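You operate a simulated robot arm through the tools that you are given. There is no shell and no other tool. Be economical: measure what you need, move in short steps, check, and stop when the job is done.

The job below is to be done with a simulated two-armed robot. You get a single attempt, and the scene is never put back.

Task
Run the turntable back to C, lock it and pack its coil in the grey tray.
Fine: hold the yellow control box and use its green key; the white foam pad goes in after the coil.

It is judged by the outcome, as a careful person would: the job done as asked, and still so three seconds after it is handed in. It fails if anything else is knocked over, pushed out of place, dropped, spilled or broken.

Robot
Two 7-joint arms with two-finger parallel grippers on one trunk, on a base that drives. Base frame: it is fixed to the floor where the robot stands at the start and does not move with it; the origin is under the middle of the robot, x ahead of it, y to its left, z up; the surface under the hand at the start is at about z = 86. Readings come in cm, degrees, newtons and seconds.
The left shoulder is at the start at [2, 17, 120.3], the right one opposite. With the tool pointing down near the work surface each hand reaches from about 18 to 66 cm from the robot's upright axis, wherever it stands, measured 20 degrees to its own side. Places, roughly: black key [80, 0, 100]; green key [80, 0, 110]; inside of the grey tray [30, -70, 90]; lettered turntable [70, -20, 90]; red turntable lock [80, -40, 100]; white foam pad (8x10x3 cm) [40, -40, 90]. Payload 3.8 kg a hand.
The TCP of each hand is the grasp point between the finger pads, 3 cm short of the fingertips. In the tool frame z runs along the fingers and y along their closing line. The gripper opens to 11 cm. The fingers are 2 cm wide and 1 cm thick; the gripper's body (4.8 by 11.2 cm) begins 5.5 cm behind the TCP.
Orientation is that of the tool frame in the base frame, as a unit quaternion [w, x, y, z]. With the fingers straight down and closing along the base's y, the tool's x points along the base's -x, its y along +y and its z along -z.

Tools
- The arms move only by the tool jog_arm. It takes "left_deltas", "right_deltas" or both (then of equal length, played together; a hand with none holds still); each is a list of rows, each an object (a shift or turn left out is 0, a gripper value left out holds the last) with "offset": the shift along the base's x, y, z in units of 400 mm (1.0 is 400 mm), a list of three; "dr": the turn, a rotation vector about the base's x, y, z in units of 120 degrees (1.0 is 120 degrees), a list of three; "claw": the finger opening in cm, from 0 to 11. In form: [{"offset": [tx, ty, tz], "dr": [wx, wy, wz], "claw": claw}, ...]. A call has 1 to 20 rows; each row is the pose to reach, as a shift and turn from the pose commanded when the call began. A call with a number of a shift or a turn outside -1 to 1 is refused whole. A row lasts 0.2 s, in which the tool goes at most 5 cm and 8.6 degrees; a call with a longer step from one row to the next is refused whole, and so is a gripper value outside its range. A pose out of reach is approached as far as the arm can. The call stops where the force on the tool passes 40 N (or 10 N more than at its start, if that is more) or the arm is blocked; 0.2 s more then pass. Each finger travels about 7.2 cm/s and halts on what it meets, pressing with about 24 N; the grip force reading is that of the motor and also rises with nothing between the fingers. The clock runs only during rows and for 0.2 s after the last one: add rows that repeat a pose to give the fingers time. The reply holds the time, the measured pose of the TCP, the force on the tool along the base axes, the opening and the grip force, in the units named above and with some noise, with the torque about the TCP (base axes, N m) and any sound that the robot's microphone picked up.
- Cameras (640 x 400 px; columns grow to the right, rows downward): "scene" is now at [10.96, -2.94, 137.7]; the picture's right is [-0.33, -0.94, 0.00], its down [-0.32, 0.11, -0.94] and it looks along [0.89, -0.31, -0.34] (base axes); focal length 214 px, centre (320, 200). "left" rides on the left gripper at [7.2, -1.7, -10.3] in its tool frame; the picture's right is [0.23, 0.97, 0.00], its down [-0.76, 0.18, -0.62] and it looks along [-0.61, 0.14, 0.78] (tool axes); focal length 222 px, centre (320, 200). "right" rides on the right gripper at [7.2, 1.7, -10.3] in its tool frame; the picture's right is [-0.23, 0.97, 0.00], its down [-0.76, -0.18, -0.62] and it looks along [-0.61, -0.14, 0.78] (tool axes); focal length 222 px, centre (320, 200). There is no depth. A picture from a camera that has moved, and an enlarged one, comes with that camera's place and axes in the base frame and with its lens.
- camera(camera): a new picture of that camera. The clock stands still meanwhile.
- lift_body(by): slides the trunk up (or, below 0, down) by that many cm; the arms and the scene camera ride with it, the base frame stays. It gives what a move gives, with no picture.
- roll_base(legs): drives the robot by 1 to 6 legs, each [ahead, turn to the left] in cm and degrees, along the robot's own axes; the way and the turn of a leg run together, so that a leg with both is an arc; at most 150 cm and 180 degrees a leg. The arms and the cameras ride along, it lands a little off, and it stops where it bumps. It gives what a move gives.
- aim_head(pan, tilt): turns the head with the scene camera to pan (to the left, within 80 degrees either way) and tilt (down, from -29 to 69), counted from straight ahead of the robot. It gives what a move gives.
- close_up(camera, box): a new picture of the part [left, top, right, bottom] of that camera's present view, enlarged. The clock stands still meanwhile.
- sign_off(): hands the job in; it is judged then, once.

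Go step by step. Nothing tells you exact positions but the pictures and the camera data: compare them with the known pose of the tool, close in by small moves and look again before you grip or let go. The budget is 120 turns and 100 pictures, counting those below and the enlarged ones. Unless the task says otherwise, let go and move clear before handing in, and close with one line.

The tools are called after "Emit:" by a JSON object that holds its "name" and its "arguments". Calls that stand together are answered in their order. jog_arm: Moves the arms, as the interface text tells. Its arguments: {"type":"object","properties":{"left_deltas":{"type":"array"},"right_deltas":{"type":"array"}},"required":[]} The other tools are called the same way: lift_body (by) slides the trunk up or down; roll_base (legs) drives the base; aim_head (pan, tilt) turns the head that bears the scene camera; camera (camera) takes a picture; close_up (camera, box) takes an enlarged picture of a part of a camera's view; sign_off () hands the job in.

At the start:

```text
time: 0.0
left_eef_pos: [42.17, 0.92, 132.28]
left_tool_rot: [0.0, 0.0, 1.0, 0.001]
left_force: [0.8, 0.0, 0.2]
left_moment: [-0.01, 0.01, 0.01]
left_width: 11.0
left_grip_force: 0.0
right_eef_pos: [33.1, -33.89, 123.77]
right_tool_rot: [0.0, 0.0, 1.0, 0.0]
right_force: [-0.7, 0.1, 0.4]
right_moment: [-0.02, 0.01, 0.05]
right_width: 10.99
right_grip_force: 0.1
trunk travel left (down, up): [-30.0, 27.0]
robot x, y, heading: [-0.12, -0.21, 0.1]
head pan, tilt: [-19.1, 19.6]
```

scene: 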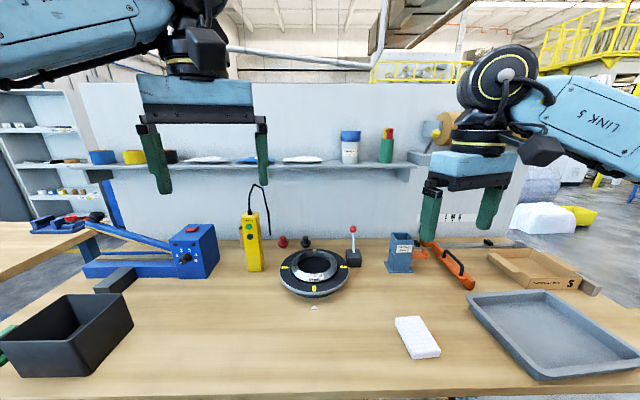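
right: 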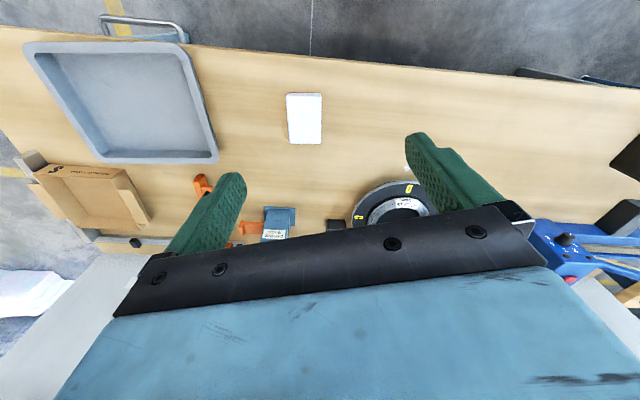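
left: 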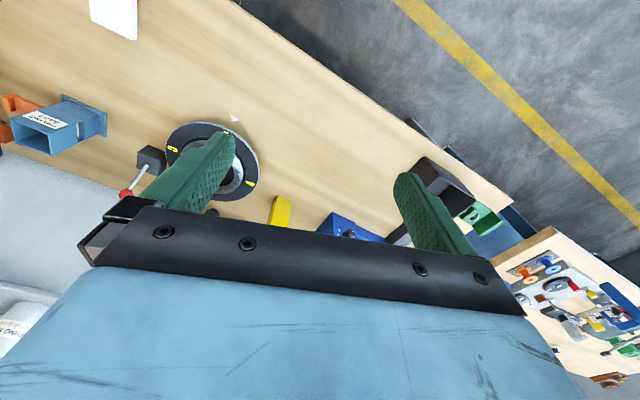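

I see a yellow control box on the bench, the lettered turntable beside it with a coil (ring) on it, a lock lever with a red knob, the white pad and the grey tray. I'll look closer first.

Emit:
{"name": "close_up", "arguments": {"camera": "scene", "box": [220, 170, 380, 310]}}

Emit:
{"name": "close_up", "arguments": {"camera": "right", "box": [300, 80, 460, 240]}}

Emit:
{"name": "close_up", "arguments": {"camera": "left", "box": [100, 90, 300, 230]}}

```text
2.86 times, centred on (300, 240) of scene
camera zoom: at [10.96, -2.94, 137.7], right [-0.33, -0.94, 0.0], down [-0.32, 0.11, -0.94], along [0.89, -0.31, -0.34], focal length 613 px, centre (377, 86)
```

zoom: 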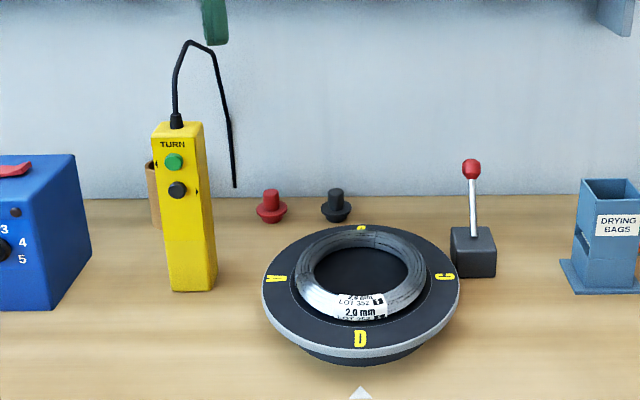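

```text
2.50 times, centred on (380, 160) of right
camera zoom: at [25.77, -32.4, 134.01], right [0.23, 0.97, 0.0], down [0.76, -0.18, 0.62], along [0.61, -0.14, -0.78], focal length 555 px, centre (170, 300)
```

zoom: 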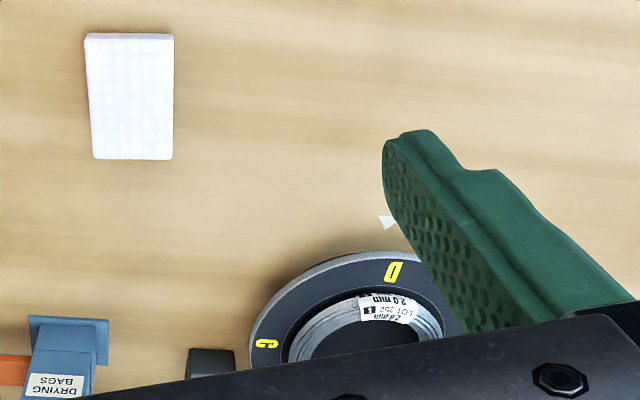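

```text
2.86 times, centred on (200, 160) of left
camera zoom: at [34.92, -0.85, 142.64], right [-0.23, 0.97, 0.0], down [0.76, 0.18, 0.62], along [0.61, 0.14, -0.78], focal length 635 px, centre (663, 314)
```

zoom: 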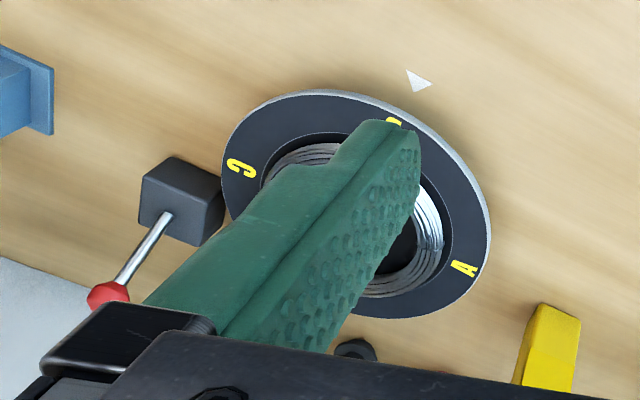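

The turntable now reads D at the pointer, the box stands around [81,-2], its green key near z 104. I'll look down at the table edge to judge how far I can drive ahead.

Emit:
{"name": "aim_head", "arguments": {"pan": -10, "tilt": 60}}

Emit:
{"name": "camera", "arguments": {"camera": "scene"}}

```text
time: 1.1
left_eef_pos: [42.24, 0.89, 132.27]
left_tool_rot: [0.0, 0.0, 1.0, -0.001]
left_force: [-0.1, 0.8, -0.4]
left_moment: [-0.03, 0.0, -0.02]
left_width: 11.0
left_grip_force: 0.1
right_eef_pos: [32.99, -33.95, 123.84]
right_tool_rot: [0.0, 0.0, 1.0, 0.0]
right_force: [-0.3, 0.5, 0.5]
right_moment: [0.01, -0.02, 0.0]
right_width: 11.0
right_grip_force: 0.0
trunk travel left (down, up): [-30.0, 27.0]
robot x, y, heading: [-0.07, 0.28, -0.1]
head pan, tilt: [-10.0, 60.0]
```

```text
93 pictures are left
camera scene: at [8.73, -1.05, 131.82], right [-0.17, -0.98, 0.0], down [-0.85, 0.15, -0.5], along [0.49, -0.09, -0.87], focal length 214 px, centre (320, 200)
```

scene: 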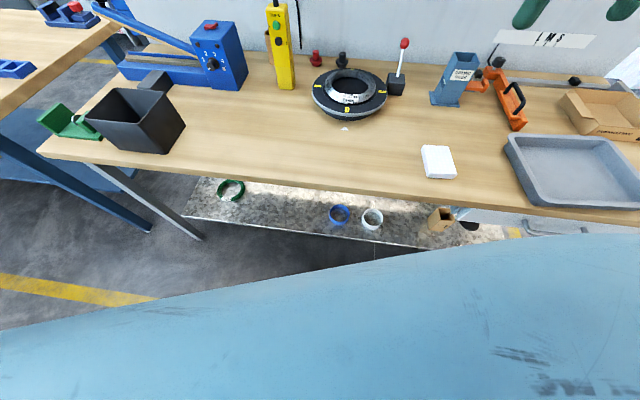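

Table edge is near x=30 and the box is at about 81, so I need to be ~12 cm nearer. I'll drive ahead a little.

Emit:
{"name": "roll_base", "arguments": {"legs": [[6, 0]]}}

Emit:
{"name": "aim_head", "arguments": {"pan": 0, "tilt": 35}}

Emit:
{"name": "camera", "arguments": {"camera": "scene"}}

```text
time: 2.0
left_eef_pos: [48.2, 0.88, 132.26]
left_tool_rot: [-0.001, 0.0, 1.0, 0.0]
left_force: [0.9, -0.2, -0.8]
left_moment: [-0.01, 0.03, 0.01]
left_width: 11.0
left_grip_force: 0.0
right_eef_pos: [39.01, -33.98, 123.79]
right_tool_rot: [0.0, 0.0, 1.0, 0.0]
right_force: [0.0, -0.3, 0.1]
right_moment: [-0.02, 0.05, 0.01]
right_width: 11.0
right_grip_force: 0.0
trunk travel left (down, up): [-30.0, 27.0]
robot x, y, heading: [5.51, 0.2, -0.0]
head pan, tilt: [-10.0, 60.0]
```

```text
time: 2.9
left_eef_pos: [48.02, 0.94, 132.43]
left_tool_rot: [0.0, 0.0, 1.0, 0.001]
left_force: [0.1, 0.1, 0.7]
left_moment: [0.01, -0.01, -0.01]
left_width: 10.99
left_grip_force: 0.0
right_eef_pos: [38.88, -34.09, 123.8]
right_tool_rot: [0.0, -0.001, 1.0, 0.0]
right_force: [-0.2, -0.7, -0.1]
right_moment: [-0.02, -0.04, -0.01]
right_width: 10.98
right_grip_force: 0.1
trunk travel left (down, up): [-30.0, 27.0]
robot x, y, heading: [6.16, -0.14, -0.1]
head pan, tilt: [0.0, 35.0]
```

```text
92 pictures are left
camera scene: at [16.89, 0.1, 135.24], right [0.0, -1.0, 0.0], down [-0.57, 0.0, -0.82], along [0.82, 0.0, -0.57], focal length 214 px, centre (320, 200)
```

scene: 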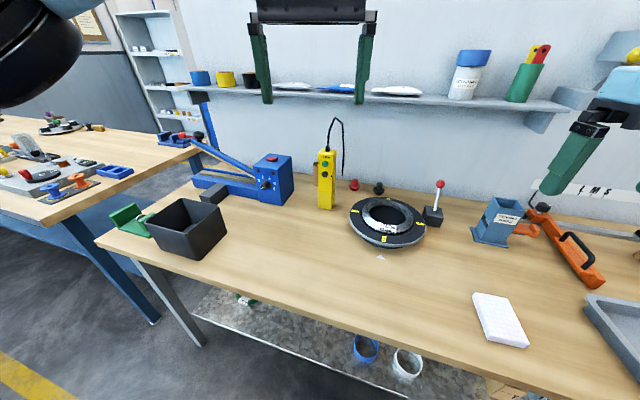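

Emit:
{"name": "roll_base", "arguments": {"legs": [[7, 0]]}}

Emit:
{"name": "close_up", "arguments": {"camera": "scene", "box": [220, 100, 460, 260]}}

```text
time: 3.9
left_eef_pos: [55.09, 0.91, 132.25]
left_tool_rot: [-0.001, 0.0, 1.0, 0.0]
left_force: [1.0, 0.6, -0.8]
left_moment: [-0.02, 0.04, 0.01]
left_width: 11.0
left_grip_force: 0.1
right_eef_pos: [46.03, -34.09, 123.72]
right_tool_rot: [0.0, 0.001, 1.0, 0.001]
right_force: [0.3, 0.0, -0.6]
right_moment: [0.01, 0.03, -0.03]
right_width: 10.98
right_grip_force: 0.0
trunk travel left (down, up): [-30.0, 27.0]
robot x, y, heading: [12.36, -0.03, 0.1]
head pan, tilt: [0.0, 35.0]
```

```text
2.50 times, centred on (340, 180) of scene
camera zoom: at [23.92, 0.1, 135.24], right [0.0, -1.0, 0.0], down [-0.57, 0.0, -0.82], along [0.82, 0.0, -0.57], focal length 536 px, centre (270, 250)
```

zoom: 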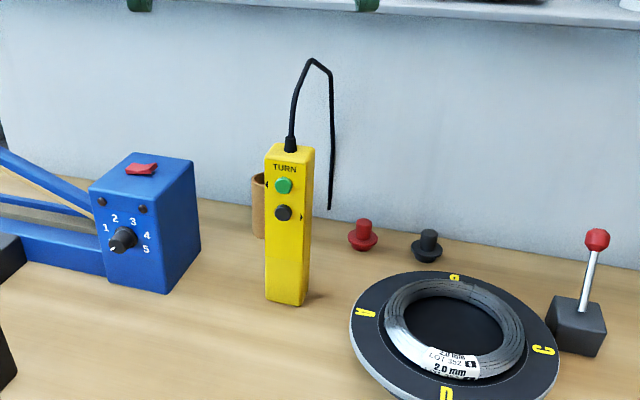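

The box seems turned about 20° (front facing slightly to my left), centre near [83,-2.5], top z≈108. I'll drive 4 cm closer, then bring the left hand to a tilted pre-grasp pose to look with its camera.

Emit:
{"name": "roll_base", "arguments": {"legs": [[4, 0]]}}

Emit:
{"name": "jog_arm", "arguments": {"left_deltas": [{"offset": [0.02, 0.006, -0.066], "dr": [-0.0087, -0.0495, -0.0151]}, {"offset": [0.04, 0.0125, -0.1315], "dr": [-0.0174, -0.0989, -0.0302]}, {"offset": [0.06, 0.019, -0.197], "dr": [-0.0262, -0.1484, -0.0453]}, {"offset": [0.08, 0.025, -0.263], "dr": [-0.0349, -0.1978, -0.0604]}, {"offset": [0.1, 0.031, -0.329], "dr": [-0.0436, -0.2473, -0.0755]}, {"offset": [0.12, 0.0375, -0.3945], "dr": [-0.0523, -0.2968, -0.0906]}, {"offset": [0.14, 0.044, -0.46], "dr": [-0.061, -0.3462, -0.1057]}, {"offset": [0.16, 0.05, -0.526], "dr": [-0.0698, -0.3957, -0.1208]}, {"offset": [0.18, 0.056, -0.592], "dr": [-0.0785, -0.4451, -0.1359]}, {"offset": [0.1975, 0.0625, -0.6575], "dr": [-0.0872, -0.4946, -0.151]}]}}

Emit:
{"name": "camera", "arguments": {"camera": "left"}}

Emit:
{"name": "camera", "arguments": {"camera": "scene"}}

```text
time: 4.8
left_eef_pos: [59.1, 0.88, 132.28]
left_tool_rot: [0.0, 0.001, 1.0, 0.0]
left_force: [0.7, 0.1, -0.7]
left_moment: [-0.01, 0.03, 0.0]
left_width: 11.01
left_grip_force: 0.1
right_eef_pos: [49.99, -34.1, 123.76]
right_tool_rot: [-0.002, 0.0, 1.0, 0.0]
right_force: [0.4, -1.0, 0.6]
right_moment: [-0.02, 0.02, -0.01]
right_width: 11.01
right_grip_force: 0.0
trunk travel left (down, up): [-30.0, 27.0]
robot x, y, heading: [16.64, 0.42, -0.3]
head pan, tilt: [0.0, 35.0]
```

```text
time: 7.0
left_eef_pos: [66.87, 3.41, 106.1]
left_tool_rot: [0.493, 0.15, 0.853, -0.087]
left_force: [0.4, 0.8, 0.4]
left_moment: [-0.01, 0.03, -0.02]
left_width: 11.03
left_grip_force: 0.0
right_eef_pos: [49.86, -34.13, 123.92]
right_tool_rot: [0.0, 0.001, 1.0, 0.0]
right_force: [0.3, 0.1, -0.7]
right_moment: [-0.02, -0.03, 0.04]
right_width: 11.01
right_grip_force: 0.1
trunk travel left (down, up): [-30.0, 27.0]
robot x, y, heading: [16.59, 0.3, 0.3]
head pan, tilt: [0.0, 35.0]
```

```text
90 pictures are left
camera left: at [54.48, 6.07, 104.89], right [0.23, 0.95, -0.2], down [-0.09, 0.22, 0.97], along [0.97, -0.2, 0.14], focal length 222 px, centre (320, 200)
```

left: 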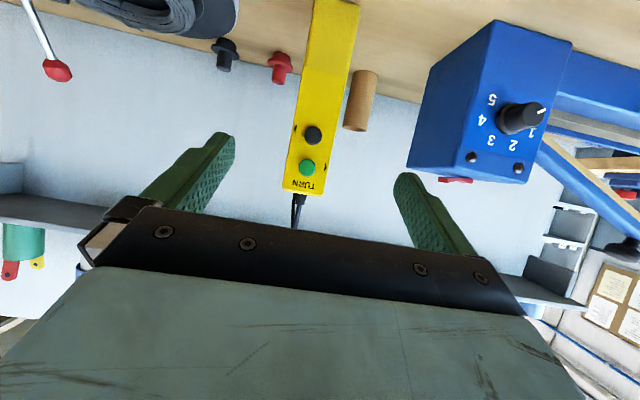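

```text
89 pictures are left
camera scene: at [27.79, 0.14, 135.25], right [0.0, -1.0, 0.0], down [-0.57, 0.0, -0.82], along [0.82, 0.0, -0.57], focal length 214 px, centre (320, 200)
```

scene: 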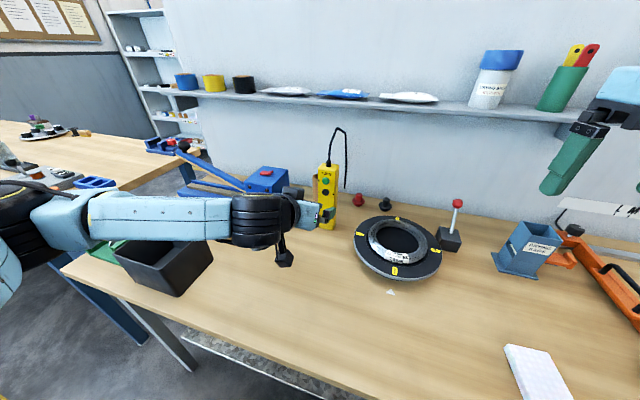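

Emit:
{"name": "close_up", "arguments": {"camera": "left", "box": [240, 0, 400, 240]}}

Emit:
{"name": "close_up", "arguments": {"camera": "scene", "box": [290, 110, 390, 240]}}

```text
1.67 times, centred on (320, 120) of left
camera zoom: at [54.48, 6.07, 104.89], right [0.23, 0.95, -0.2], down [-0.09, 0.22, 0.97], along [0.97, -0.2, 0.14], focal length 370 px, centre (320, 333)
```

zoom: 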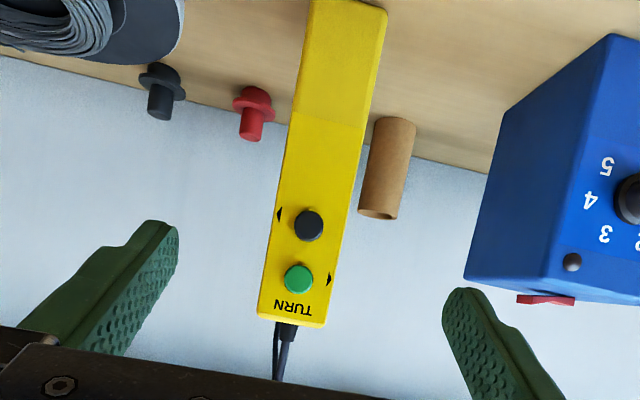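

```text
3.08 times, centred on (340, 175) of scene
camera zoom: at [27.79, 0.14, 135.25], right [0.0, -1.0, 0.0], down [-0.57, 0.0, -0.82], along [0.82, 0.0, -0.57], focal length 660 px, centre (258, 277)
```

zoom: 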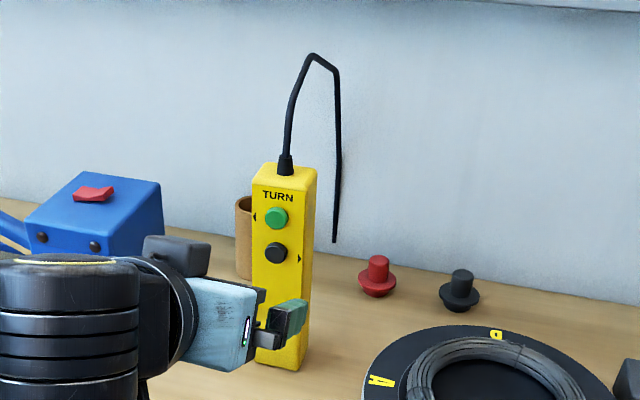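

Green key measures about [81.5,-2,105] and the face is near square to the hand. I'll advance along the finger direction most of the way and check.

Emit:
{"name": "jog_arm", "arguments": {"left_deltas": [{"offset": [0.07, -0.0255, -0.043]}, {"offset": [0.14, -0.051, -0.086]}, {"offset": [0.21, -0.0764, -0.129]}, {"offset": [0.275, -0.1, -0.169]}]}}

Emit:
{"name": "camera", "arguments": {"camera": "left"}}

Emit:
{"name": "close_up", "arguments": {"camera": "scene", "box": [290, 110, 390, 240]}}

```text
time: 8.0
left_eef_pos: [78.06, -0.77, 99.18]
left_tool_rot: [0.493, 0.15, 0.853, -0.085]
left_force: [0.5, -0.2, -0.4]
left_moment: [0.02, -0.01, 0.03]
left_width: 11.01
left_grip_force: 0.1
right_eef_pos: [49.86, -34.22, 123.8]
right_tool_rot: [0.001, 0.001, 1.0, 0.002]
right_force: [-0.7, -0.2, 0.0]
right_moment: [0.03, -0.01, -0.01]
right_width: 10.98
right_grip_force: 0.0
trunk travel left (down, up): [-30.0, 27.0]
robot x, y, heading: [16.82, 0.2, -0.0]
head pan, tilt: [0.0, 35.0]
```

```text
86 pictures are left
camera left: at [65.62, 1.95, 98.06], right [0.23, 0.95, -0.2], down [-0.09, 0.22, 0.97], along [0.97, -0.2, 0.13], focal length 222 px, centre (320, 200)
```

left: 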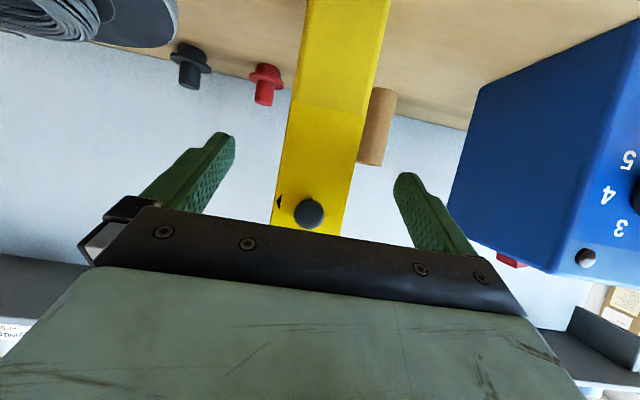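

```text
3.08 times, centred on (340, 175) of scene
camera zoom: at [27.8, 0.06, 135.24], right [0.0, -1.0, 0.0], down [-0.57, 0.0, -0.82], along [0.82, 0.0, -0.57], focal length 660 px, centre (258, 277)
```

zoom: 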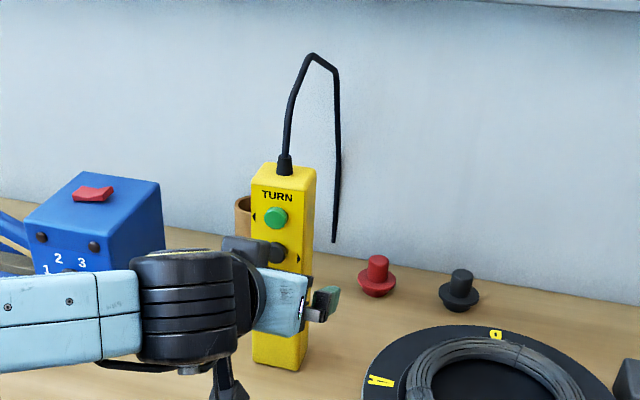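

Emit:
{"name": "jog_arm", "arguments": {"left_deltas": [{"offset": [0.06, -0.02, -0.05]}, {"offset": [0.12, -0.042, -0.1]}, {"offset": [0.12, -0.042, -0.1]}]}}

Emit:
{"name": "camera", "arguments": {"camera": "left"}}

```text
time: 8.8
left_eef_pos: [82.83, -2.36, 95.27]
left_tool_rot: [0.492, 0.151, 0.853, -0.087]
left_force: [-0.3, 0.1, -0.3]
left_moment: [0.01, 0.04, 0.0]
left_width: 10.99
left_grip_force: 0.1
right_eef_pos: [49.72, -34.04, 123.84]
right_tool_rot: [0.0, 0.001, 1.0, 0.001]
right_force: [-0.4, 0.2, 0.9]
right_moment: [-0.04, 0.01, -0.01]
right_width: 11.01
right_grip_force: 0.0
trunk travel left (down, up): [-30.0, 27.0]
robot x, y, heading: [16.61, -0.11, 0.2]
head pan, tilt: [0.0, 35.0]
```

```text
84 pictures are left
camera left: at [70.37, 0.36, 94.08], right [0.23, 0.95, -0.2], down [-0.09, 0.22, 0.97], along [0.97, -0.2, 0.13], focal length 222 px, centre (320, 200)
```

left: 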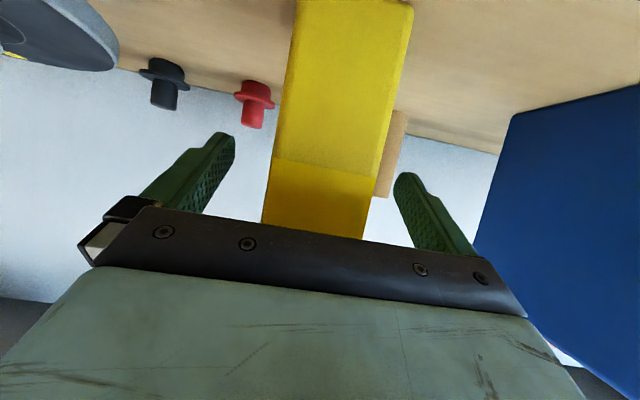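

The box is centred between the fingers. Closing the left gripper.

Emit:
{"name": "jog_arm", "arguments": {"left_deltas": [{"claw": 7}, {"claw": 6}, {"claw": 5}, {"claw": 4}, {"claw": 3}, {"claw": 3}]}}

Emit:
{"name": "close_up", "arguments": {"camera": "scene", "box": [260, 100, 480, 300]}}

Emit:
{"name": "camera", "arguments": {"camera": "left"}}

```text
time: 10.2
left_eef_pos: [82.74, -2.32, 95.11]
left_tool_rot: [0.493, 0.152, 0.853, -0.087]
left_force: [0.1, -0.4, 1.2]
left_moment: [-0.04, -0.1, -0.01]
left_width: 5.38
left_grip_force: 24.4
right_eef_pos: [49.81, -34.08, 123.73]
right_tool_rot: [0.0, 0.001, 1.0, 0.0]
right_force: [-0.1, 0.2, 0.1]
right_moment: [-0.02, 0.0, -0.02]
right_width: 11.02
right_grip_force: 0.0
trunk travel left (down, up): [-30.0, 27.0]
robot x, y, heading: [16.89, 0.01, 0.0]
head pan, tilt: [0.0, 35.0]
```

```text
2.00 times, centred on (370, 200) of scene
camera zoom: at [27.77, 0.09, 135.25], right [0.0, -1.0, 0.0], down [-0.57, 0.0, -0.82], along [0.82, 0.0, -0.57], focal length 429 px, centre (220, 200)
```

zoom: 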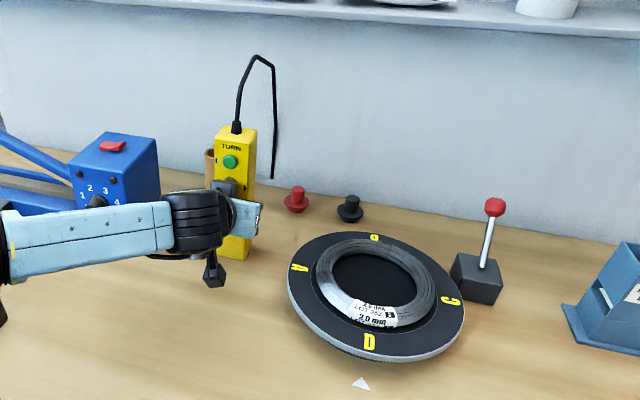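

```text
82 pictures are left
camera left: at [70.37, 0.34, 94.11], right [0.23, 0.95, -0.2], down [-0.09, 0.22, 0.97], along [0.97, -0.2, 0.13], focal length 222 px, centre (320, 200)
```

left: 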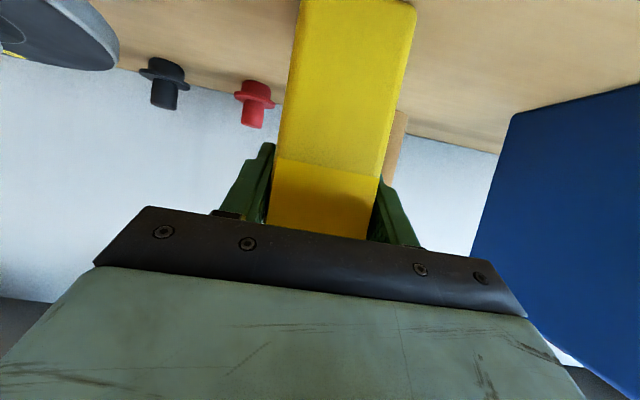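

The box is gripped firmly (5.4 cm). Now I bring the closed right hand to the right of the green key (≈[80.6,-1.7,105]), tilted, above the turntable.

Emit:
{"name": "jog_arm", "arguments": {"right_deltas": [{"offset": [0.067, 0.055, -0.03], "dr": [0.0036, -0.0164, 0.0206], "claw": 0}, {"offset": [0.1335, 0.11, -0.059], "dr": [0.0073, -0.0328, 0.0412]}, {"offset": [0.2, 0.165, -0.0885], "dr": [0.0109, -0.0492, 0.0618]}, {"offset": [0.267, 0.22, -0.118], "dr": [0.0145, -0.0656, 0.0824]}, {"offset": [0.334, 0.275, -0.1475], "dr": [0.0182, -0.082, 0.103]}, {"offset": [0.4, 0.33, -0.177], "dr": [0.0218, -0.0983, 0.1236]}, {"offset": [0.467, 0.385, -0.2065], "dr": [0.0254, -0.1147, 0.1442]}, {"offset": [0.534, 0.44, -0.236], "dr": [0.029, -0.1311, 0.1648]}, {"offset": [0.6, 0.495, -0.2655], "dr": [0.0327, -0.1475, 0.1854]}, {"offset": [0.6675, 0.55, -0.295], "dr": [0.0363, -0.1639, 0.206]}]}}

Emit:
{"name": "camera", "arguments": {"camera": "right"}}

Emit:
{"name": "camera", "arguments": {"camera": "scene"}}

```text
time: 12.4
left_eef_pos: [82.72, -2.31, 95.29]
left_tool_rot: [0.492, 0.152, 0.853, -0.088]
left_force: [0.0, 0.6, 0.4]
left_moment: [0.14, -0.06, -0.05]
left_width: 5.38
left_grip_force: 24.3
right_eef_pos: [76.52, -12.01, 111.92]
right_tool_rot: [0.171, -0.213, 0.961, 0.038]
right_force: [0.6, 0.1, 0.3]
right_moment: [-0.02, -0.01, -0.01]
right_width: 0.01
right_grip_force: 24.0
trunk travel left (down, up): [-30.0, 27.0]
robot x, y, heading: [16.57, 0.05, -0.1]
head pan, tilt: [0.0, 35.0]
```

```text
81 pictures are left
camera right: at [66.43, -14.87, 119.1], right [-0.22, 0.97, 0.08], down [0.53, 0.05, 0.85], along [0.82, 0.23, -0.53], focal length 222 px, centre (320, 200)
```

right: 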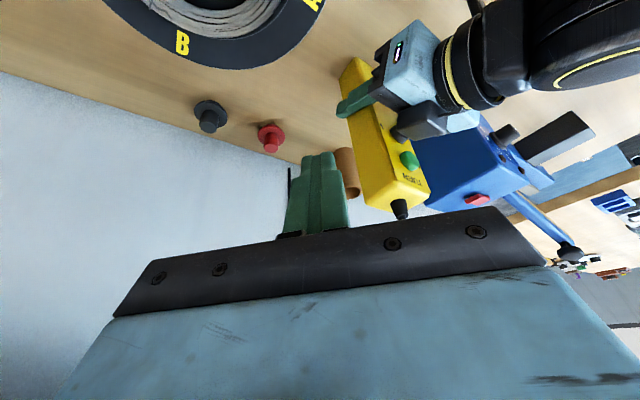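

```text
80 pictures are left
camera scene: at [27.79, 0.14, 135.25], right [0.0, -1.0, 0.0], down [-0.57, 0.0, -0.82], along [0.82, 0.0, -0.57], focal length 214 px, centre (320, 200)
```

scene: 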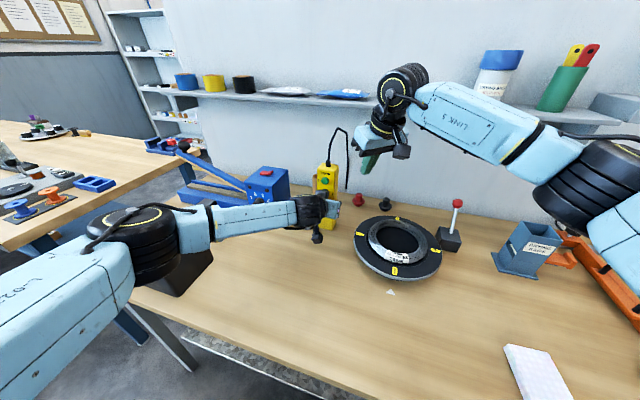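

Emit:
{"name": "close_up", "arguments": {"camera": "right", "box": [270, 30, 490, 240]}}

```text
1.90 times, centred on (380, 135) of right
camera zoom: at [66.43, -14.87, 119.1], right [-0.22, 0.97, 0.08], down [0.53, 0.05, 0.85], along [0.82, 0.23, -0.53], focal length 423 px, centre (206, 324)
```

zoom: 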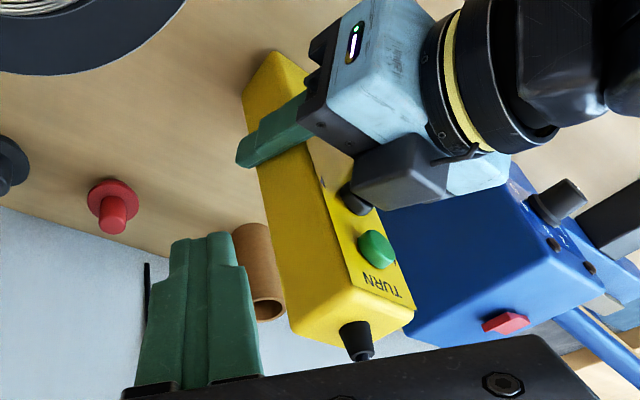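

The left hand's sensor block sits just below the green key, so I'll come in from above. Moving to in front of and above the key.

Emit:
{"name": "jog_arm", "arguments": {"right_deltas": [{"offset": [0, 0.1, 0]}, {"offset": [-0.005, 0.2, 0]}, {"offset": [-0.01, 0.2775, 0]}]}}

Emit:
{"name": "camera", "arguments": {"camera": "right"}}

Emit:
{"name": "close_up", "arguments": {"camera": "scene", "box": [270, 110, 400, 240]}}

```text
time: 13.2
left_eef_pos: [82.75, -2.37, 95.16]
left_tool_rot: [0.492, 0.15, 0.853, -0.086]
left_force: [-1.9, -0.4, 1.2]
left_moment: [0.13, 0.0, 0.02]
left_width: 5.38
left_grip_force: 23.7
right_eef_pos: [76.13, -0.76, 111.97]
right_tool_rot: [0.17, -0.213, 0.961, 0.038]
right_force: [0.1, 0.3, -0.3]
right_moment: [-0.01, 0.04, -0.03]
right_width: 0.01
right_grip_force: 24.0
trunk travel left (down, up): [-30.0, 27.0]
robot x, y, heading: [16.6, 0.02, 0.1]
head pan, tilt: [0.0, 35.0]
```

```text
78 pictures are left
camera right: at [65.98, -3.7, 119.13], right [-0.22, 0.97, 0.08], down [0.53, 0.05, 0.85], along [0.82, 0.22, -0.53], focal length 222 px, centre (320, 200)
```

right: 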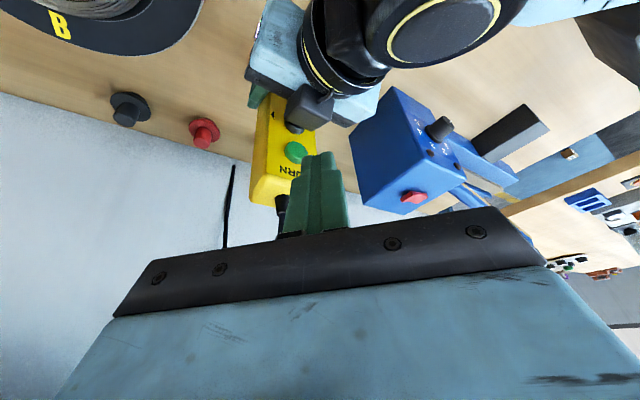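

```text
3.08 times, centred on (335, 175) of scene
camera zoom: at [27.76, 0.15, 135.25], right [0.0, -1.0, 0.0], down [-0.57, 0.0, -0.82], along [0.82, 0.0, -0.57], focal length 660 px, centre (274, 277)
```

zoom: 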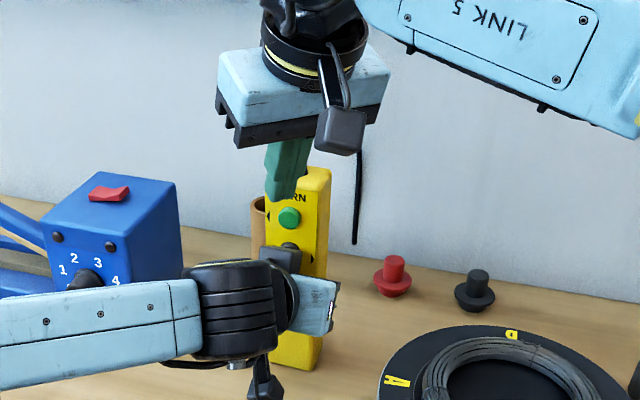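

Emit:
{"name": "jog_arm", "arguments": {"right_deltas": [{"offset": [0.006, -0.01, -0.05]}, {"offset": [0.012, -0.02, -0.097]}]}}

Emit:
{"name": "close_up", "arguments": {"camera": "right", "box": [220, 60, 380, 240]}}

Emit:
{"name": "close_up", "arguments": {"camera": "scene", "box": [290, 140, 370, 220]}}

```text
time: 13.8
left_eef_pos: [82.76, -2.4, 95.18]
left_tool_rot: [0.493, 0.149, 0.853, -0.086]
left_force: [-0.6, 0.5, 0.9]
left_moment: [-0.09, -0.03, 0.03]
left_width: 5.37
left_grip_force: 23.7
right_eef_pos: [76.6, -1.73, 108.15]
right_tool_rot: [0.169, -0.212, 0.962, 0.038]
right_force: [0.2, -0.1, -0.4]
right_moment: [-0.01, 0.0, -0.01]
right_width: 0.0
right_grip_force: 23.8
trunk travel left (down, up): [-30.0, 27.0]
robot x, y, heading: [16.66, -0.28, -0.2]
head pan, tilt: [0.0, 35.0]
```

```text
2.22 times, centred on (300, 150) of right
camera zoom: at [66.48, -4.61, 115.21], right [-0.22, 0.97, 0.08], down [0.53, 0.05, 0.85], along [0.82, 0.23, -0.53], focal length 494 px, centre (364, 311)
```

zoom: 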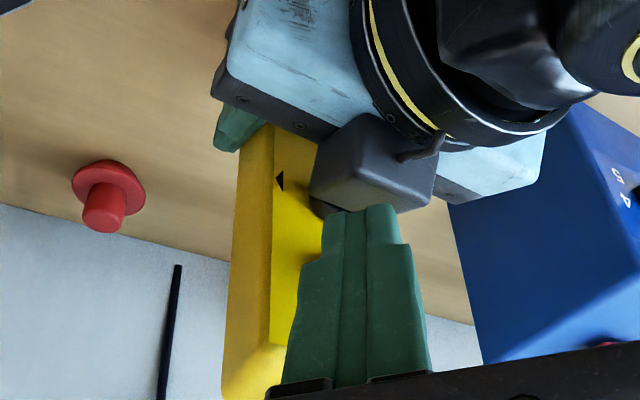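

```text
5.00 times, centred on (330, 180) of scene
camera zoom: at [27.76, 0.1, 135.25], right [0.0, -1.0, 0.0], down [-0.57, 0.0, -0.82], along [0.82, 0.0, -0.57], focal length 1072 px, centre (270, 300)
```

zoom: 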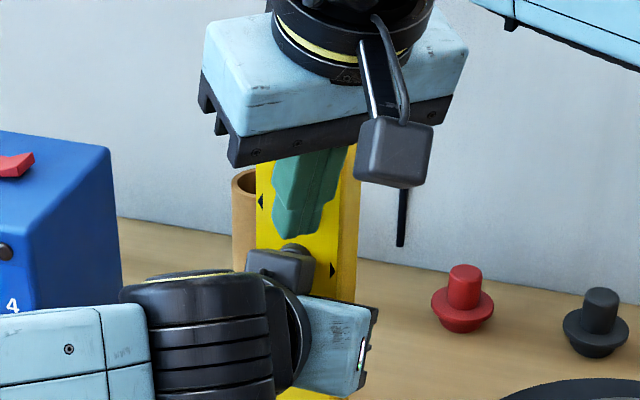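

The finger covers the green key with about 1.5 cm to go. I'll advance gently and watch the force.

Emit:
{"name": "jog_arm", "arguments": {"right_deltas": [{"offset": [0.015, 0, -0.006]}, {"offset": [0.025, 0, -0.008]}, {"offset": [0.03, 0, -0.008]}]}}

```text
time: 14.6
left_eef_pos: [82.76, -2.36, 95.28]
left_tool_rot: [0.492, 0.15, 0.853, -0.086]
left_force: [-1.3, 0.4, 0.0]
left_moment: [-0.02, 0.0, -0.01]
left_width: 5.4
left_grip_force: 23.8
right_eef_pos: [77.59, -1.78, 107.67]
right_tool_rot: [0.169, -0.212, 0.962, 0.038]
right_force: [0.6, 0.8, 1.3]
right_moment: [0.01, 0.02, 0.01]
right_width: 0.0
right_grip_force: 23.9
trunk travel left (down, up): [-30.0, 27.0]
robot x, y, heading: [16.69, 0.1, 0.1]
head pan, tilt: [0.0, 35.0]
```

Emit:
{"name": "jog_arm", "arguments": {"right_deltas": [{"offset": [0.006, 0, 0]}, {"offset": [0.012, 0, 0]}]}}

Emit:
{"name": "close_up", "arguments": {"camera": "scene", "box": [290, 140, 470, 300]}}

```text
time: 15.2
left_eef_pos: [82.74, -2.34, 95.24]
left_tool_rot: [0.492, 0.151, 0.853, -0.087]
left_force: [0.9, 0.1, 0.1]
left_moment: [0.08, 0.19, 0.04]
left_width: 5.38
left_grip_force: 24.3
right_eef_pos: [78.13, -1.79, 107.72]
right_tool_rot: [0.17, -0.213, 0.961, 0.039]
right_force: [-1.0, -0.1, -0.1]
right_moment: [0.0, 0.0, -0.04]
right_width: 0.03
right_grip_force: 23.8
trunk travel left (down, up): [-30.0, 27.0]
robot x, y, heading: [16.72, -0.17, 0.1]
head pan, tilt: [0.0, 35.0]
heard: click
```

```text
2.50 times, centred on (380, 220) of scene
camera zoom: at [27.76, 0.1, 135.25], right [0.0, -1.0, 0.0], down [-0.57, 0.0, -0.82], along [0.82, 0.0, -0.57], focal length 536 px, centre (170, 150)
```

zoom: 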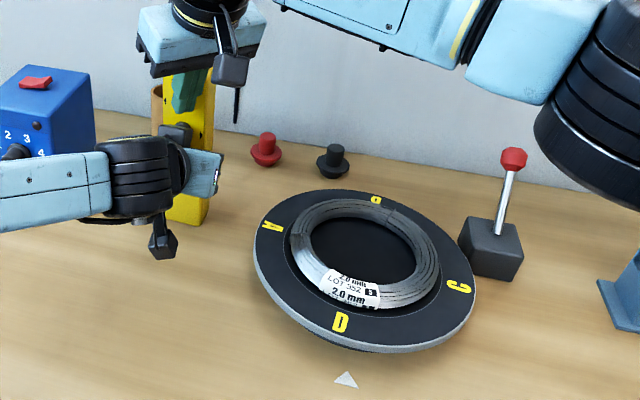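

A click, and the table began turning clockwise (C coming toward the pointer). I'll keep holding in short stretches.

Emit:
{"name": "jog_arm", "arguments": {"right_deltas": [{"offset": [0, 0, 0]}, {"offset": [0, 0, 0]}]}}

Emit:
{"name": "close_up", "arguments": {"camera": "scene", "box": [290, 140, 470, 300]}}

```text
time: 15.8
left_eef_pos: [82.77, -2.34, 95.22]
left_tool_rot: [0.493, 0.151, 0.853, -0.087]
left_force: [1.5, 0.6, -1.0]
left_moment: [0.04, 0.13, 0.01]
left_width: 5.41
left_grip_force: 23.4
right_eef_pos: [78.28, -1.78, 108.0]
right_tool_rot: [0.169, -0.213, 0.962, 0.039]
right_force: [-1.4, 0.3, 0.3]
right_moment: [0.03, 0.05, 0.01]
right_width: 0.01
right_grip_force: 23.4
trunk travel left (down, up): [-30.0, 27.0]
robot x, y, heading: [17.15, -0.04, -0.2]
head pan, tilt: [0.0, 35.0]
```

```text
2.50 times, centred on (380, 220) of scene
camera zoom: at [27.77, 0.1, 135.25], right [0.0, -1.0, 0.0], down [-0.57, 0.0, -0.82], along [0.82, 0.0, -0.57], focal length 536 px, centre (170, 150)
```

zoom: 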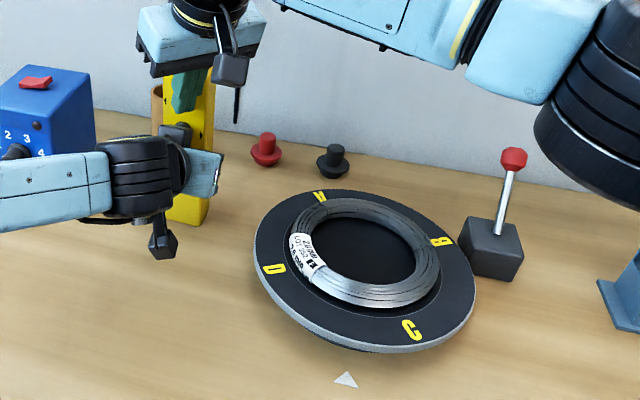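

The disc centre is ~[70.8,-21.3]; the pointer is at 162° and C at about 191°, with ~86°/s speed. I'll release now to see how far it coasts, then tap the rest.

Emit:
{"name": "jog_arm", "arguments": {"right_deltas": [{"offset": [-0.04, 0, 0]}]}}

Emit:
{"name": "close_up", "arguments": {"camera": "scene", "box": [290, 140, 470, 300]}}

```text
time: 16.2
left_eef_pos: [82.69, -2.31, 95.29]
left_tool_rot: [0.493, 0.151, 0.853, -0.086]
left_force: [-0.6, 0.3, 0.7]
left_moment: [-0.02, -0.07, 0.06]
left_width: 5.39
left_grip_force: 23.9
right_eef_pos: [76.61, -1.78, 107.89]
right_tool_rot: [0.17, -0.213, 0.961, 0.039]
right_force: [-0.6, -0.5, -0.1]
right_moment: [-0.01, 0.01, -0.01]
right_width: 0.0
right_grip_force: 24.2
trunk travel left (down, up): [-30.0, 27.0]
robot x, y, heading: [16.84, -0.02, -0.1]
head pan, tilt: [0.0, 35.0]
```

```text
2.50 times, centred on (380, 220) of scene
camera zoom: at [27.76, 0.08, 135.25], right [0.0, -1.0, 0.0], down [-0.57, 0.0, -0.82], along [0.82, 0.0, -0.57], focal length 536 px, centre (170, 150)
```

zoom: 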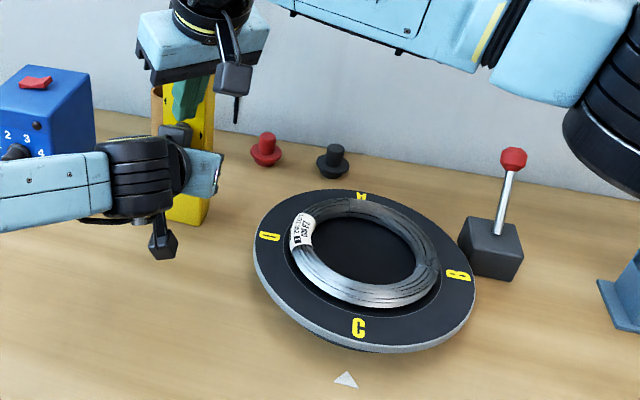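

C now sits right at the pointer (≈163° vs 162°). I'll back the right hand away toward the lock and verify both.

Emit:
{"name": "jog_arm", "arguments": {"right_deltas": [{"offset": [-0.01, 0, 0.1]}, {"offset": [-0.05, -0.06, 0.2]}, {"offset": [-0.1, -0.16, 0.25]}, {"offset": [-0.17, -0.26, 0.27]}, {"offset": [-0.24, -0.36, 0.29]}, {"offset": [-0.31, -0.46, 0.29]}, {"offset": [-0.38, -0.55, 0.29]}, {"offset": [-0.45, -0.64, 0.29]}]}}

Emit:
{"name": "camera", "arguments": {"camera": "right"}}

Emit:
{"name": "close_up", "arguments": {"camera": "scene", "box": [340, 170, 480, 310]}}

```text
time: 18.0
left_eef_pos: [82.66, -2.34, 95.26]
left_tool_rot: [0.492, 0.151, 0.853, -0.087]
left_force: [-1.7, -0.2, 0.6]
left_moment: [-0.11, 0.12, -0.04]
left_width: 5.38
left_grip_force: 24.0
right_eef_pos: [58.66, -27.55, 119.57]
right_tool_rot: [0.171, -0.211, 0.962, 0.037]
right_force: [0.0, 0.2, -0.1]
right_moment: [-0.01, -0.02, -0.03]
right_width: 0.0
right_grip_force: 23.8
trunk travel left (down, up): [-30.0, 27.0]
robot x, y, heading: [17.15, -0.24, 0.1]
head pan, tilt: [0.0, 35.0]
```

```text
71 pictures are left
camera right: at [48.58, -30.37, 126.57], right [-0.22, 0.97, 0.08], down [0.53, 0.05, 0.85], along [0.82, 0.23, -0.53], focal length 222 px, centre (320, 200)
```

right: 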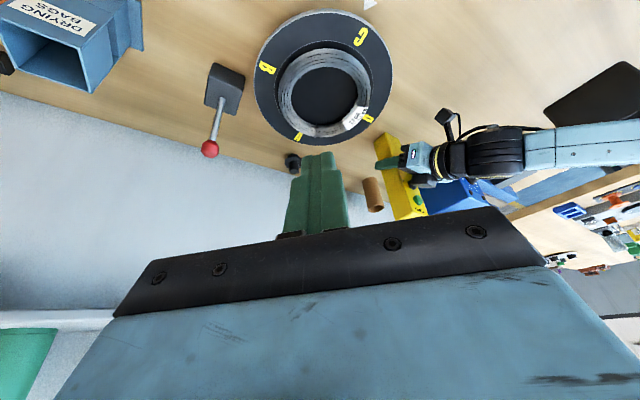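

```text
2.86 times, centred on (410, 240) of scene
camera zoom: at [27.71, 0.02, 135.25], right [0.0, -1.0, 0.0], down [-0.57, 0.0, -0.82], along [0.82, 0.0, -0.57], focal length 613 px, centre (63, 86)
```

zoom: 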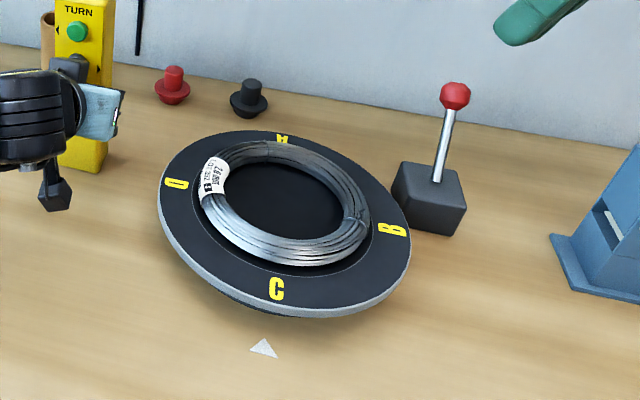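

C is steady on the pointer. Now a close look at the lock lever.

Emit:
{"name": "close_up", "arguments": {"camera": "right", "box": [180, 30, 300, 180]}}

Emit:
{"name": "close_up", "arguments": {"camera": "scene", "box": [420, 180, 480, 260]}}

```text
2.67 times, centred on (240, 105) of right
camera zoom: at [48.58, -30.37, 126.57], right [-0.22, 0.97, 0.08], down [0.53, 0.05, 0.85], along [0.82, 0.23, -0.53], focal length 592 px, centre (533, 453)
```

zoom: 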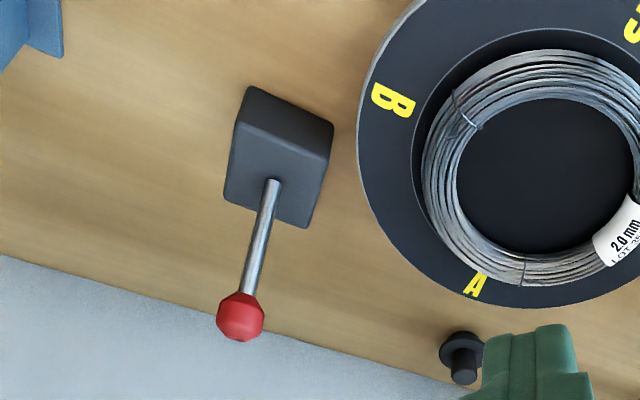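

```text
5.00 times, centred on (450, 220) of scene
camera zoom: at [27.71, 0.02, 135.25], right [0.0, -1.0, 0.0], down [-0.57, 0.0, -0.82], along [0.82, 0.0, -0.57], focal length 1072 px, centre (-330, 100)
```

zoom: 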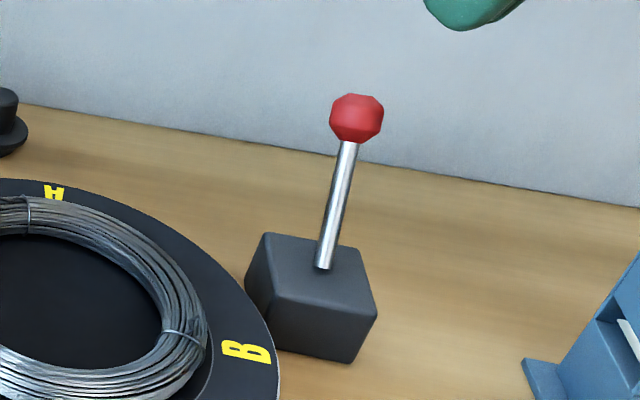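

The lever pivots at ≈[73.9,-38.6,91] and leans away to the knob at ≈[78,-39.8,98.9], along the station's own axis. I'll approach the knob with the right hand tilted forward, to grip it and pull it over.

Emit:
{"name": "jog_arm", "arguments": {"right_deltas": [{"offset": [0.033, -0.0305, -0.045], "dr": [0.0029, -0.0371, -0.0414]}, {"offset": [0.0665, -0.061, -0.09], "dr": [0.0059, -0.0743, -0.0828]}, {"offset": [0.1, -0.0915, -0.135], "dr": [0.0088, -0.1114, -0.1241]}, {"offset": [0.133, -0.122, -0.18], "dr": [0.0117, -0.1485, -0.1655], "claw": 4}, {"offset": [0.166, -0.1525, -0.225], "dr": [0.0146, -0.1856, -0.2069], "claw": 8}, {"offset": [0.2, -0.183, -0.27], "dr": [0.0176, -0.2228, -0.2483]}, {"offset": [0.233, -0.2135, -0.315], "dr": [0.0205, -0.2599, -0.2896]}, {"offset": [0.266, -0.244, -0.36], "dr": [0.0234, -0.297, -0.331]}]}}

Emit:
{"name": "camera", "arguments": {"camera": "right"}}

Emit:
{"name": "camera", "arguments": {"camera": "scene"}}

```text
time: 19.8
left_eef_pos: [82.8, -2.38, 95.32]
left_tool_rot: [0.492, 0.151, 0.853, -0.087]
left_force: [1.3, 0.3, 0.1]
left_moment: [-0.07, -0.1, 0.08]
left_width: 5.39
left_grip_force: 24.4
right_eef_pos: [69.27, -37.24, 104.92]
right_tool_rot: [0.457, 0.125, 0.878, -0.064]
right_force: [0.0, 0.2, -0.5]
right_moment: [0.02, 0.0, 0.02]
right_width: 8.0
right_grip_force: 0.0
trunk travel left (down, up): [-30.0, 27.0]
robot x, y, heading: [17.2, 0.2, 0.3]
head pan, tilt: [0.0, 35.0]
```

```text
67 pictures are left
camera right: at [57.65, -32.1, 104.85], right [0.4, 0.9, 0.19], down [-0.12, -0.15, 0.98], along [0.91, -0.41, 0.05], focal length 222 px, centre (320, 200)
```

right: 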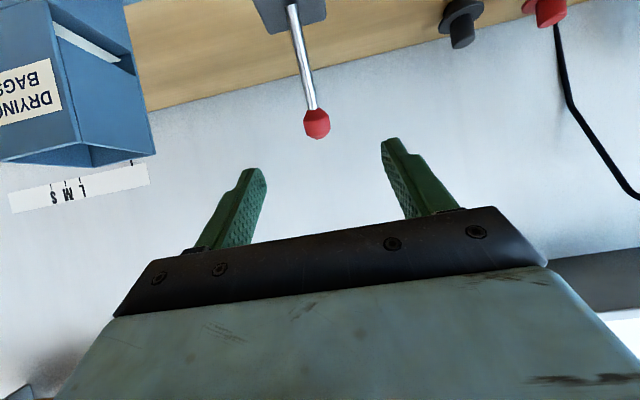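

```text
66 pictures are left
camera scene: at [27.78, 0.1, 135.25], right [0.0, -1.0, 0.0], down [-0.57, 0.0, -0.82], along [0.82, 0.0, -0.57], focal length 214 px, centre (320, 200)
```

scene: 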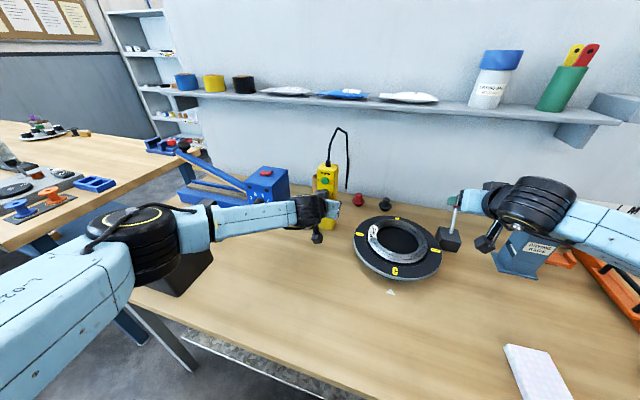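

Lined up on the knob; advancing with a narrower opening, then closing.

Emit:
{"name": "jog_arm", "arguments": {"right_deltas": [{"offset": [0.055, -0.017, -0.039], "claw": 5.5}, {"offset": [0.11, -0.034, -0.078]}, {"offset": [0.165, -0.05, -0.117]}, {"offset": [0.215, -0.066, -0.152]}, {"offset": [0.215, -0.066, -0.152]}]}}

Emit:
{"name": "camera", "arguments": {"camera": "right"}}

Emit:
{"name": "close_up", "arguments": {"camera": "scene", "box": [400, 140, 580, 300]}}

```text
time: 21.0
left_eef_pos: [82.84, -2.32, 95.22]
left_tool_rot: [0.492, 0.151, 0.853, -0.087]
left_force: [0.8, -0.6, 0.1]
left_moment: [-0.07, -0.13, 0.02]
left_width: 5.41
left_grip_force: 23.8
right_eef_pos: [77.97, -39.64, 98.94]
right_tool_rot: [0.457, 0.124, 0.879, -0.064]
right_force: [-0.7, 0.0, -1.3]
right_moment: [-0.02, -0.01, 0.01]
right_width: 5.49
right_grip_force: 0.0
trunk travel left (down, up): [-30.0, 27.0]
robot x, y, heading: [16.81, -0.11, 0.2]
head pan, tilt: [0.0, 35.0]
```

```text
65 pictures are left
camera right: at [66.29, -34.7, 98.82], right [0.39, 0.9, 0.19], down [-0.12, -0.15, 0.98], along [0.91, -0.41, 0.05], focal length 222 px, centre (320, 200)
```

right: 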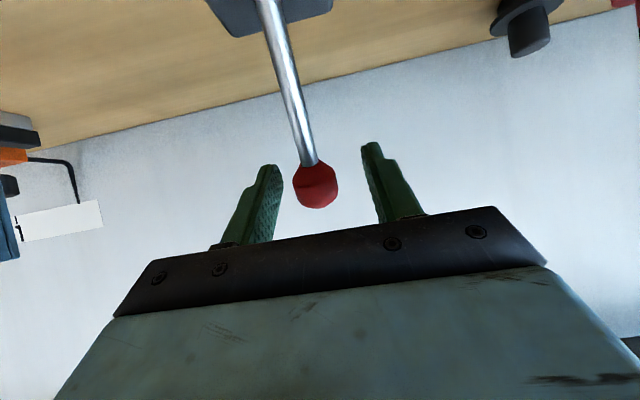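

```text
2.50 times, centred on (490, 220) of scene
camera zoom: at [27.79, 0.08, 135.25], right [0.0, -1.0, 0.0], down [-0.57, 0.0, -0.82], along [0.82, 0.0, -0.57], focal length 536 px, centre (-105, 150)
```

zoom: 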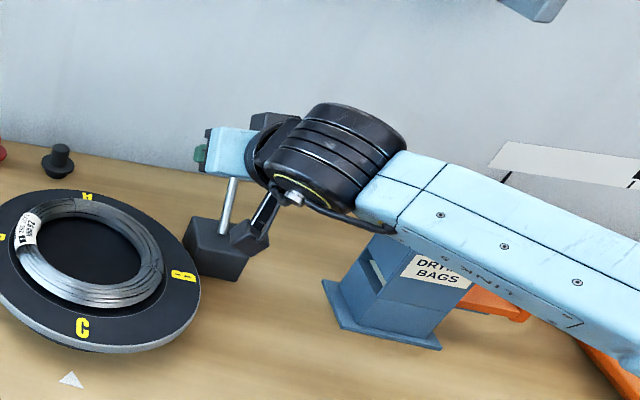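

Emit:
{"name": "jog_arm", "arguments": {"right_deltas": [{"claw": 4}, {"claw": 3}, {"claw": 2}, {"claw": 2}]}}

Emit:
{"name": "jog_arm", "arguments": {"right_deltas": [{"offset": [-0.0336, 0.0098, 0.0137]}, {"offset": [-0.067, 0.0196, 0.0225]}, {"offset": [-0.101, 0.0294, 0.0265]}, {"offset": [-0.134, 0.039, 0.0225]}]}}

Emit:
{"name": "camera", "arguments": {"camera": "right"}}

Emit:
{"name": "close_up", "arguments": {"camera": "scene", "box": [340, 140, 520, 300]}}

```text
time: 22.0
left_eef_pos: [82.81, -2.36, 95.35]
left_tool_rot: [0.492, 0.152, 0.853, -0.087]
left_force: [0.5, 0.8, -1.5]
left_moment: [0.01, -0.09, 0.06]
left_width: 5.4
left_grip_force: 24.1
right_eef_pos: [77.93, -40.07, 98.93]
right_tool_rot: [0.458, 0.126, 0.878, -0.065]
right_force: [-2.2, -9.2, -0.2]
right_moment: [-0.16, 0.0, -0.07]
right_width: 2.51
right_grip_force: 44.9
trunk travel left (down, up): [-30.0, 27.0]
robot x, y, heading: [16.81, -0.23, -0.2]
head pan, tilt: [0.0, 35.0]
```

```text
time: 23.0
left_eef_pos: [82.85, -2.52, 95.29]
left_tool_rot: [0.491, 0.151, 0.853, -0.087]
left_force: [0.8, -1.1, 4.3]
left_moment: [-0.28, -0.14, 0.04]
left_width: 5.39
left_grip_force: 23.4
right_eef_pos: [72.53, -38.35, 99.96]
right_tool_rot: [0.46, 0.124, 0.877, -0.063]
right_force: [10.9, -12.8, 7.6]
right_moment: [-0.38, -1.34, 0.01]
right_width: 2.46
right_grip_force: 44.6
trunk travel left (down, up): [-30.0, 27.0]
robot x, y, heading: [16.69, -0.05, 0.2]
head pan, tilt: [0.0, 35.0]
```

```text
63 pictures are left
camera right: at [61.0, -33.28, 99.81], right [0.39, 0.9, 0.19], down [-0.13, -0.15, 0.98], along [0.91, -0.41, 0.05], focal length 222 px, centre (320, 200)
```

right: 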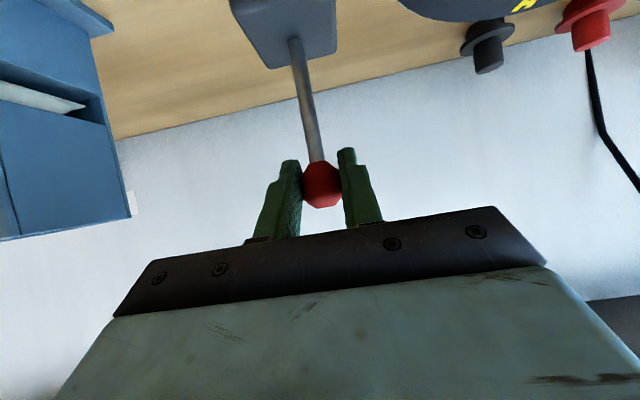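

```text
2.50 times, centred on (430, 220) of scene
camera zoom: at [27.81, -0.04, 135.26], right [0.0, -1.0, 0.0], down [-0.57, 0.0, -0.82], along [0.82, 0.0, -0.57], focal length 536 px, centre (45, 150)
```

zoom: 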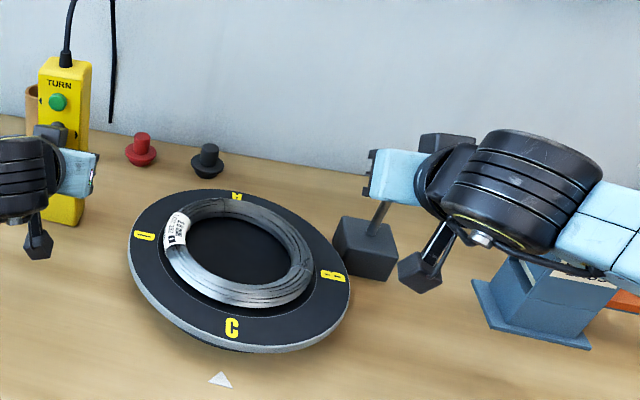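

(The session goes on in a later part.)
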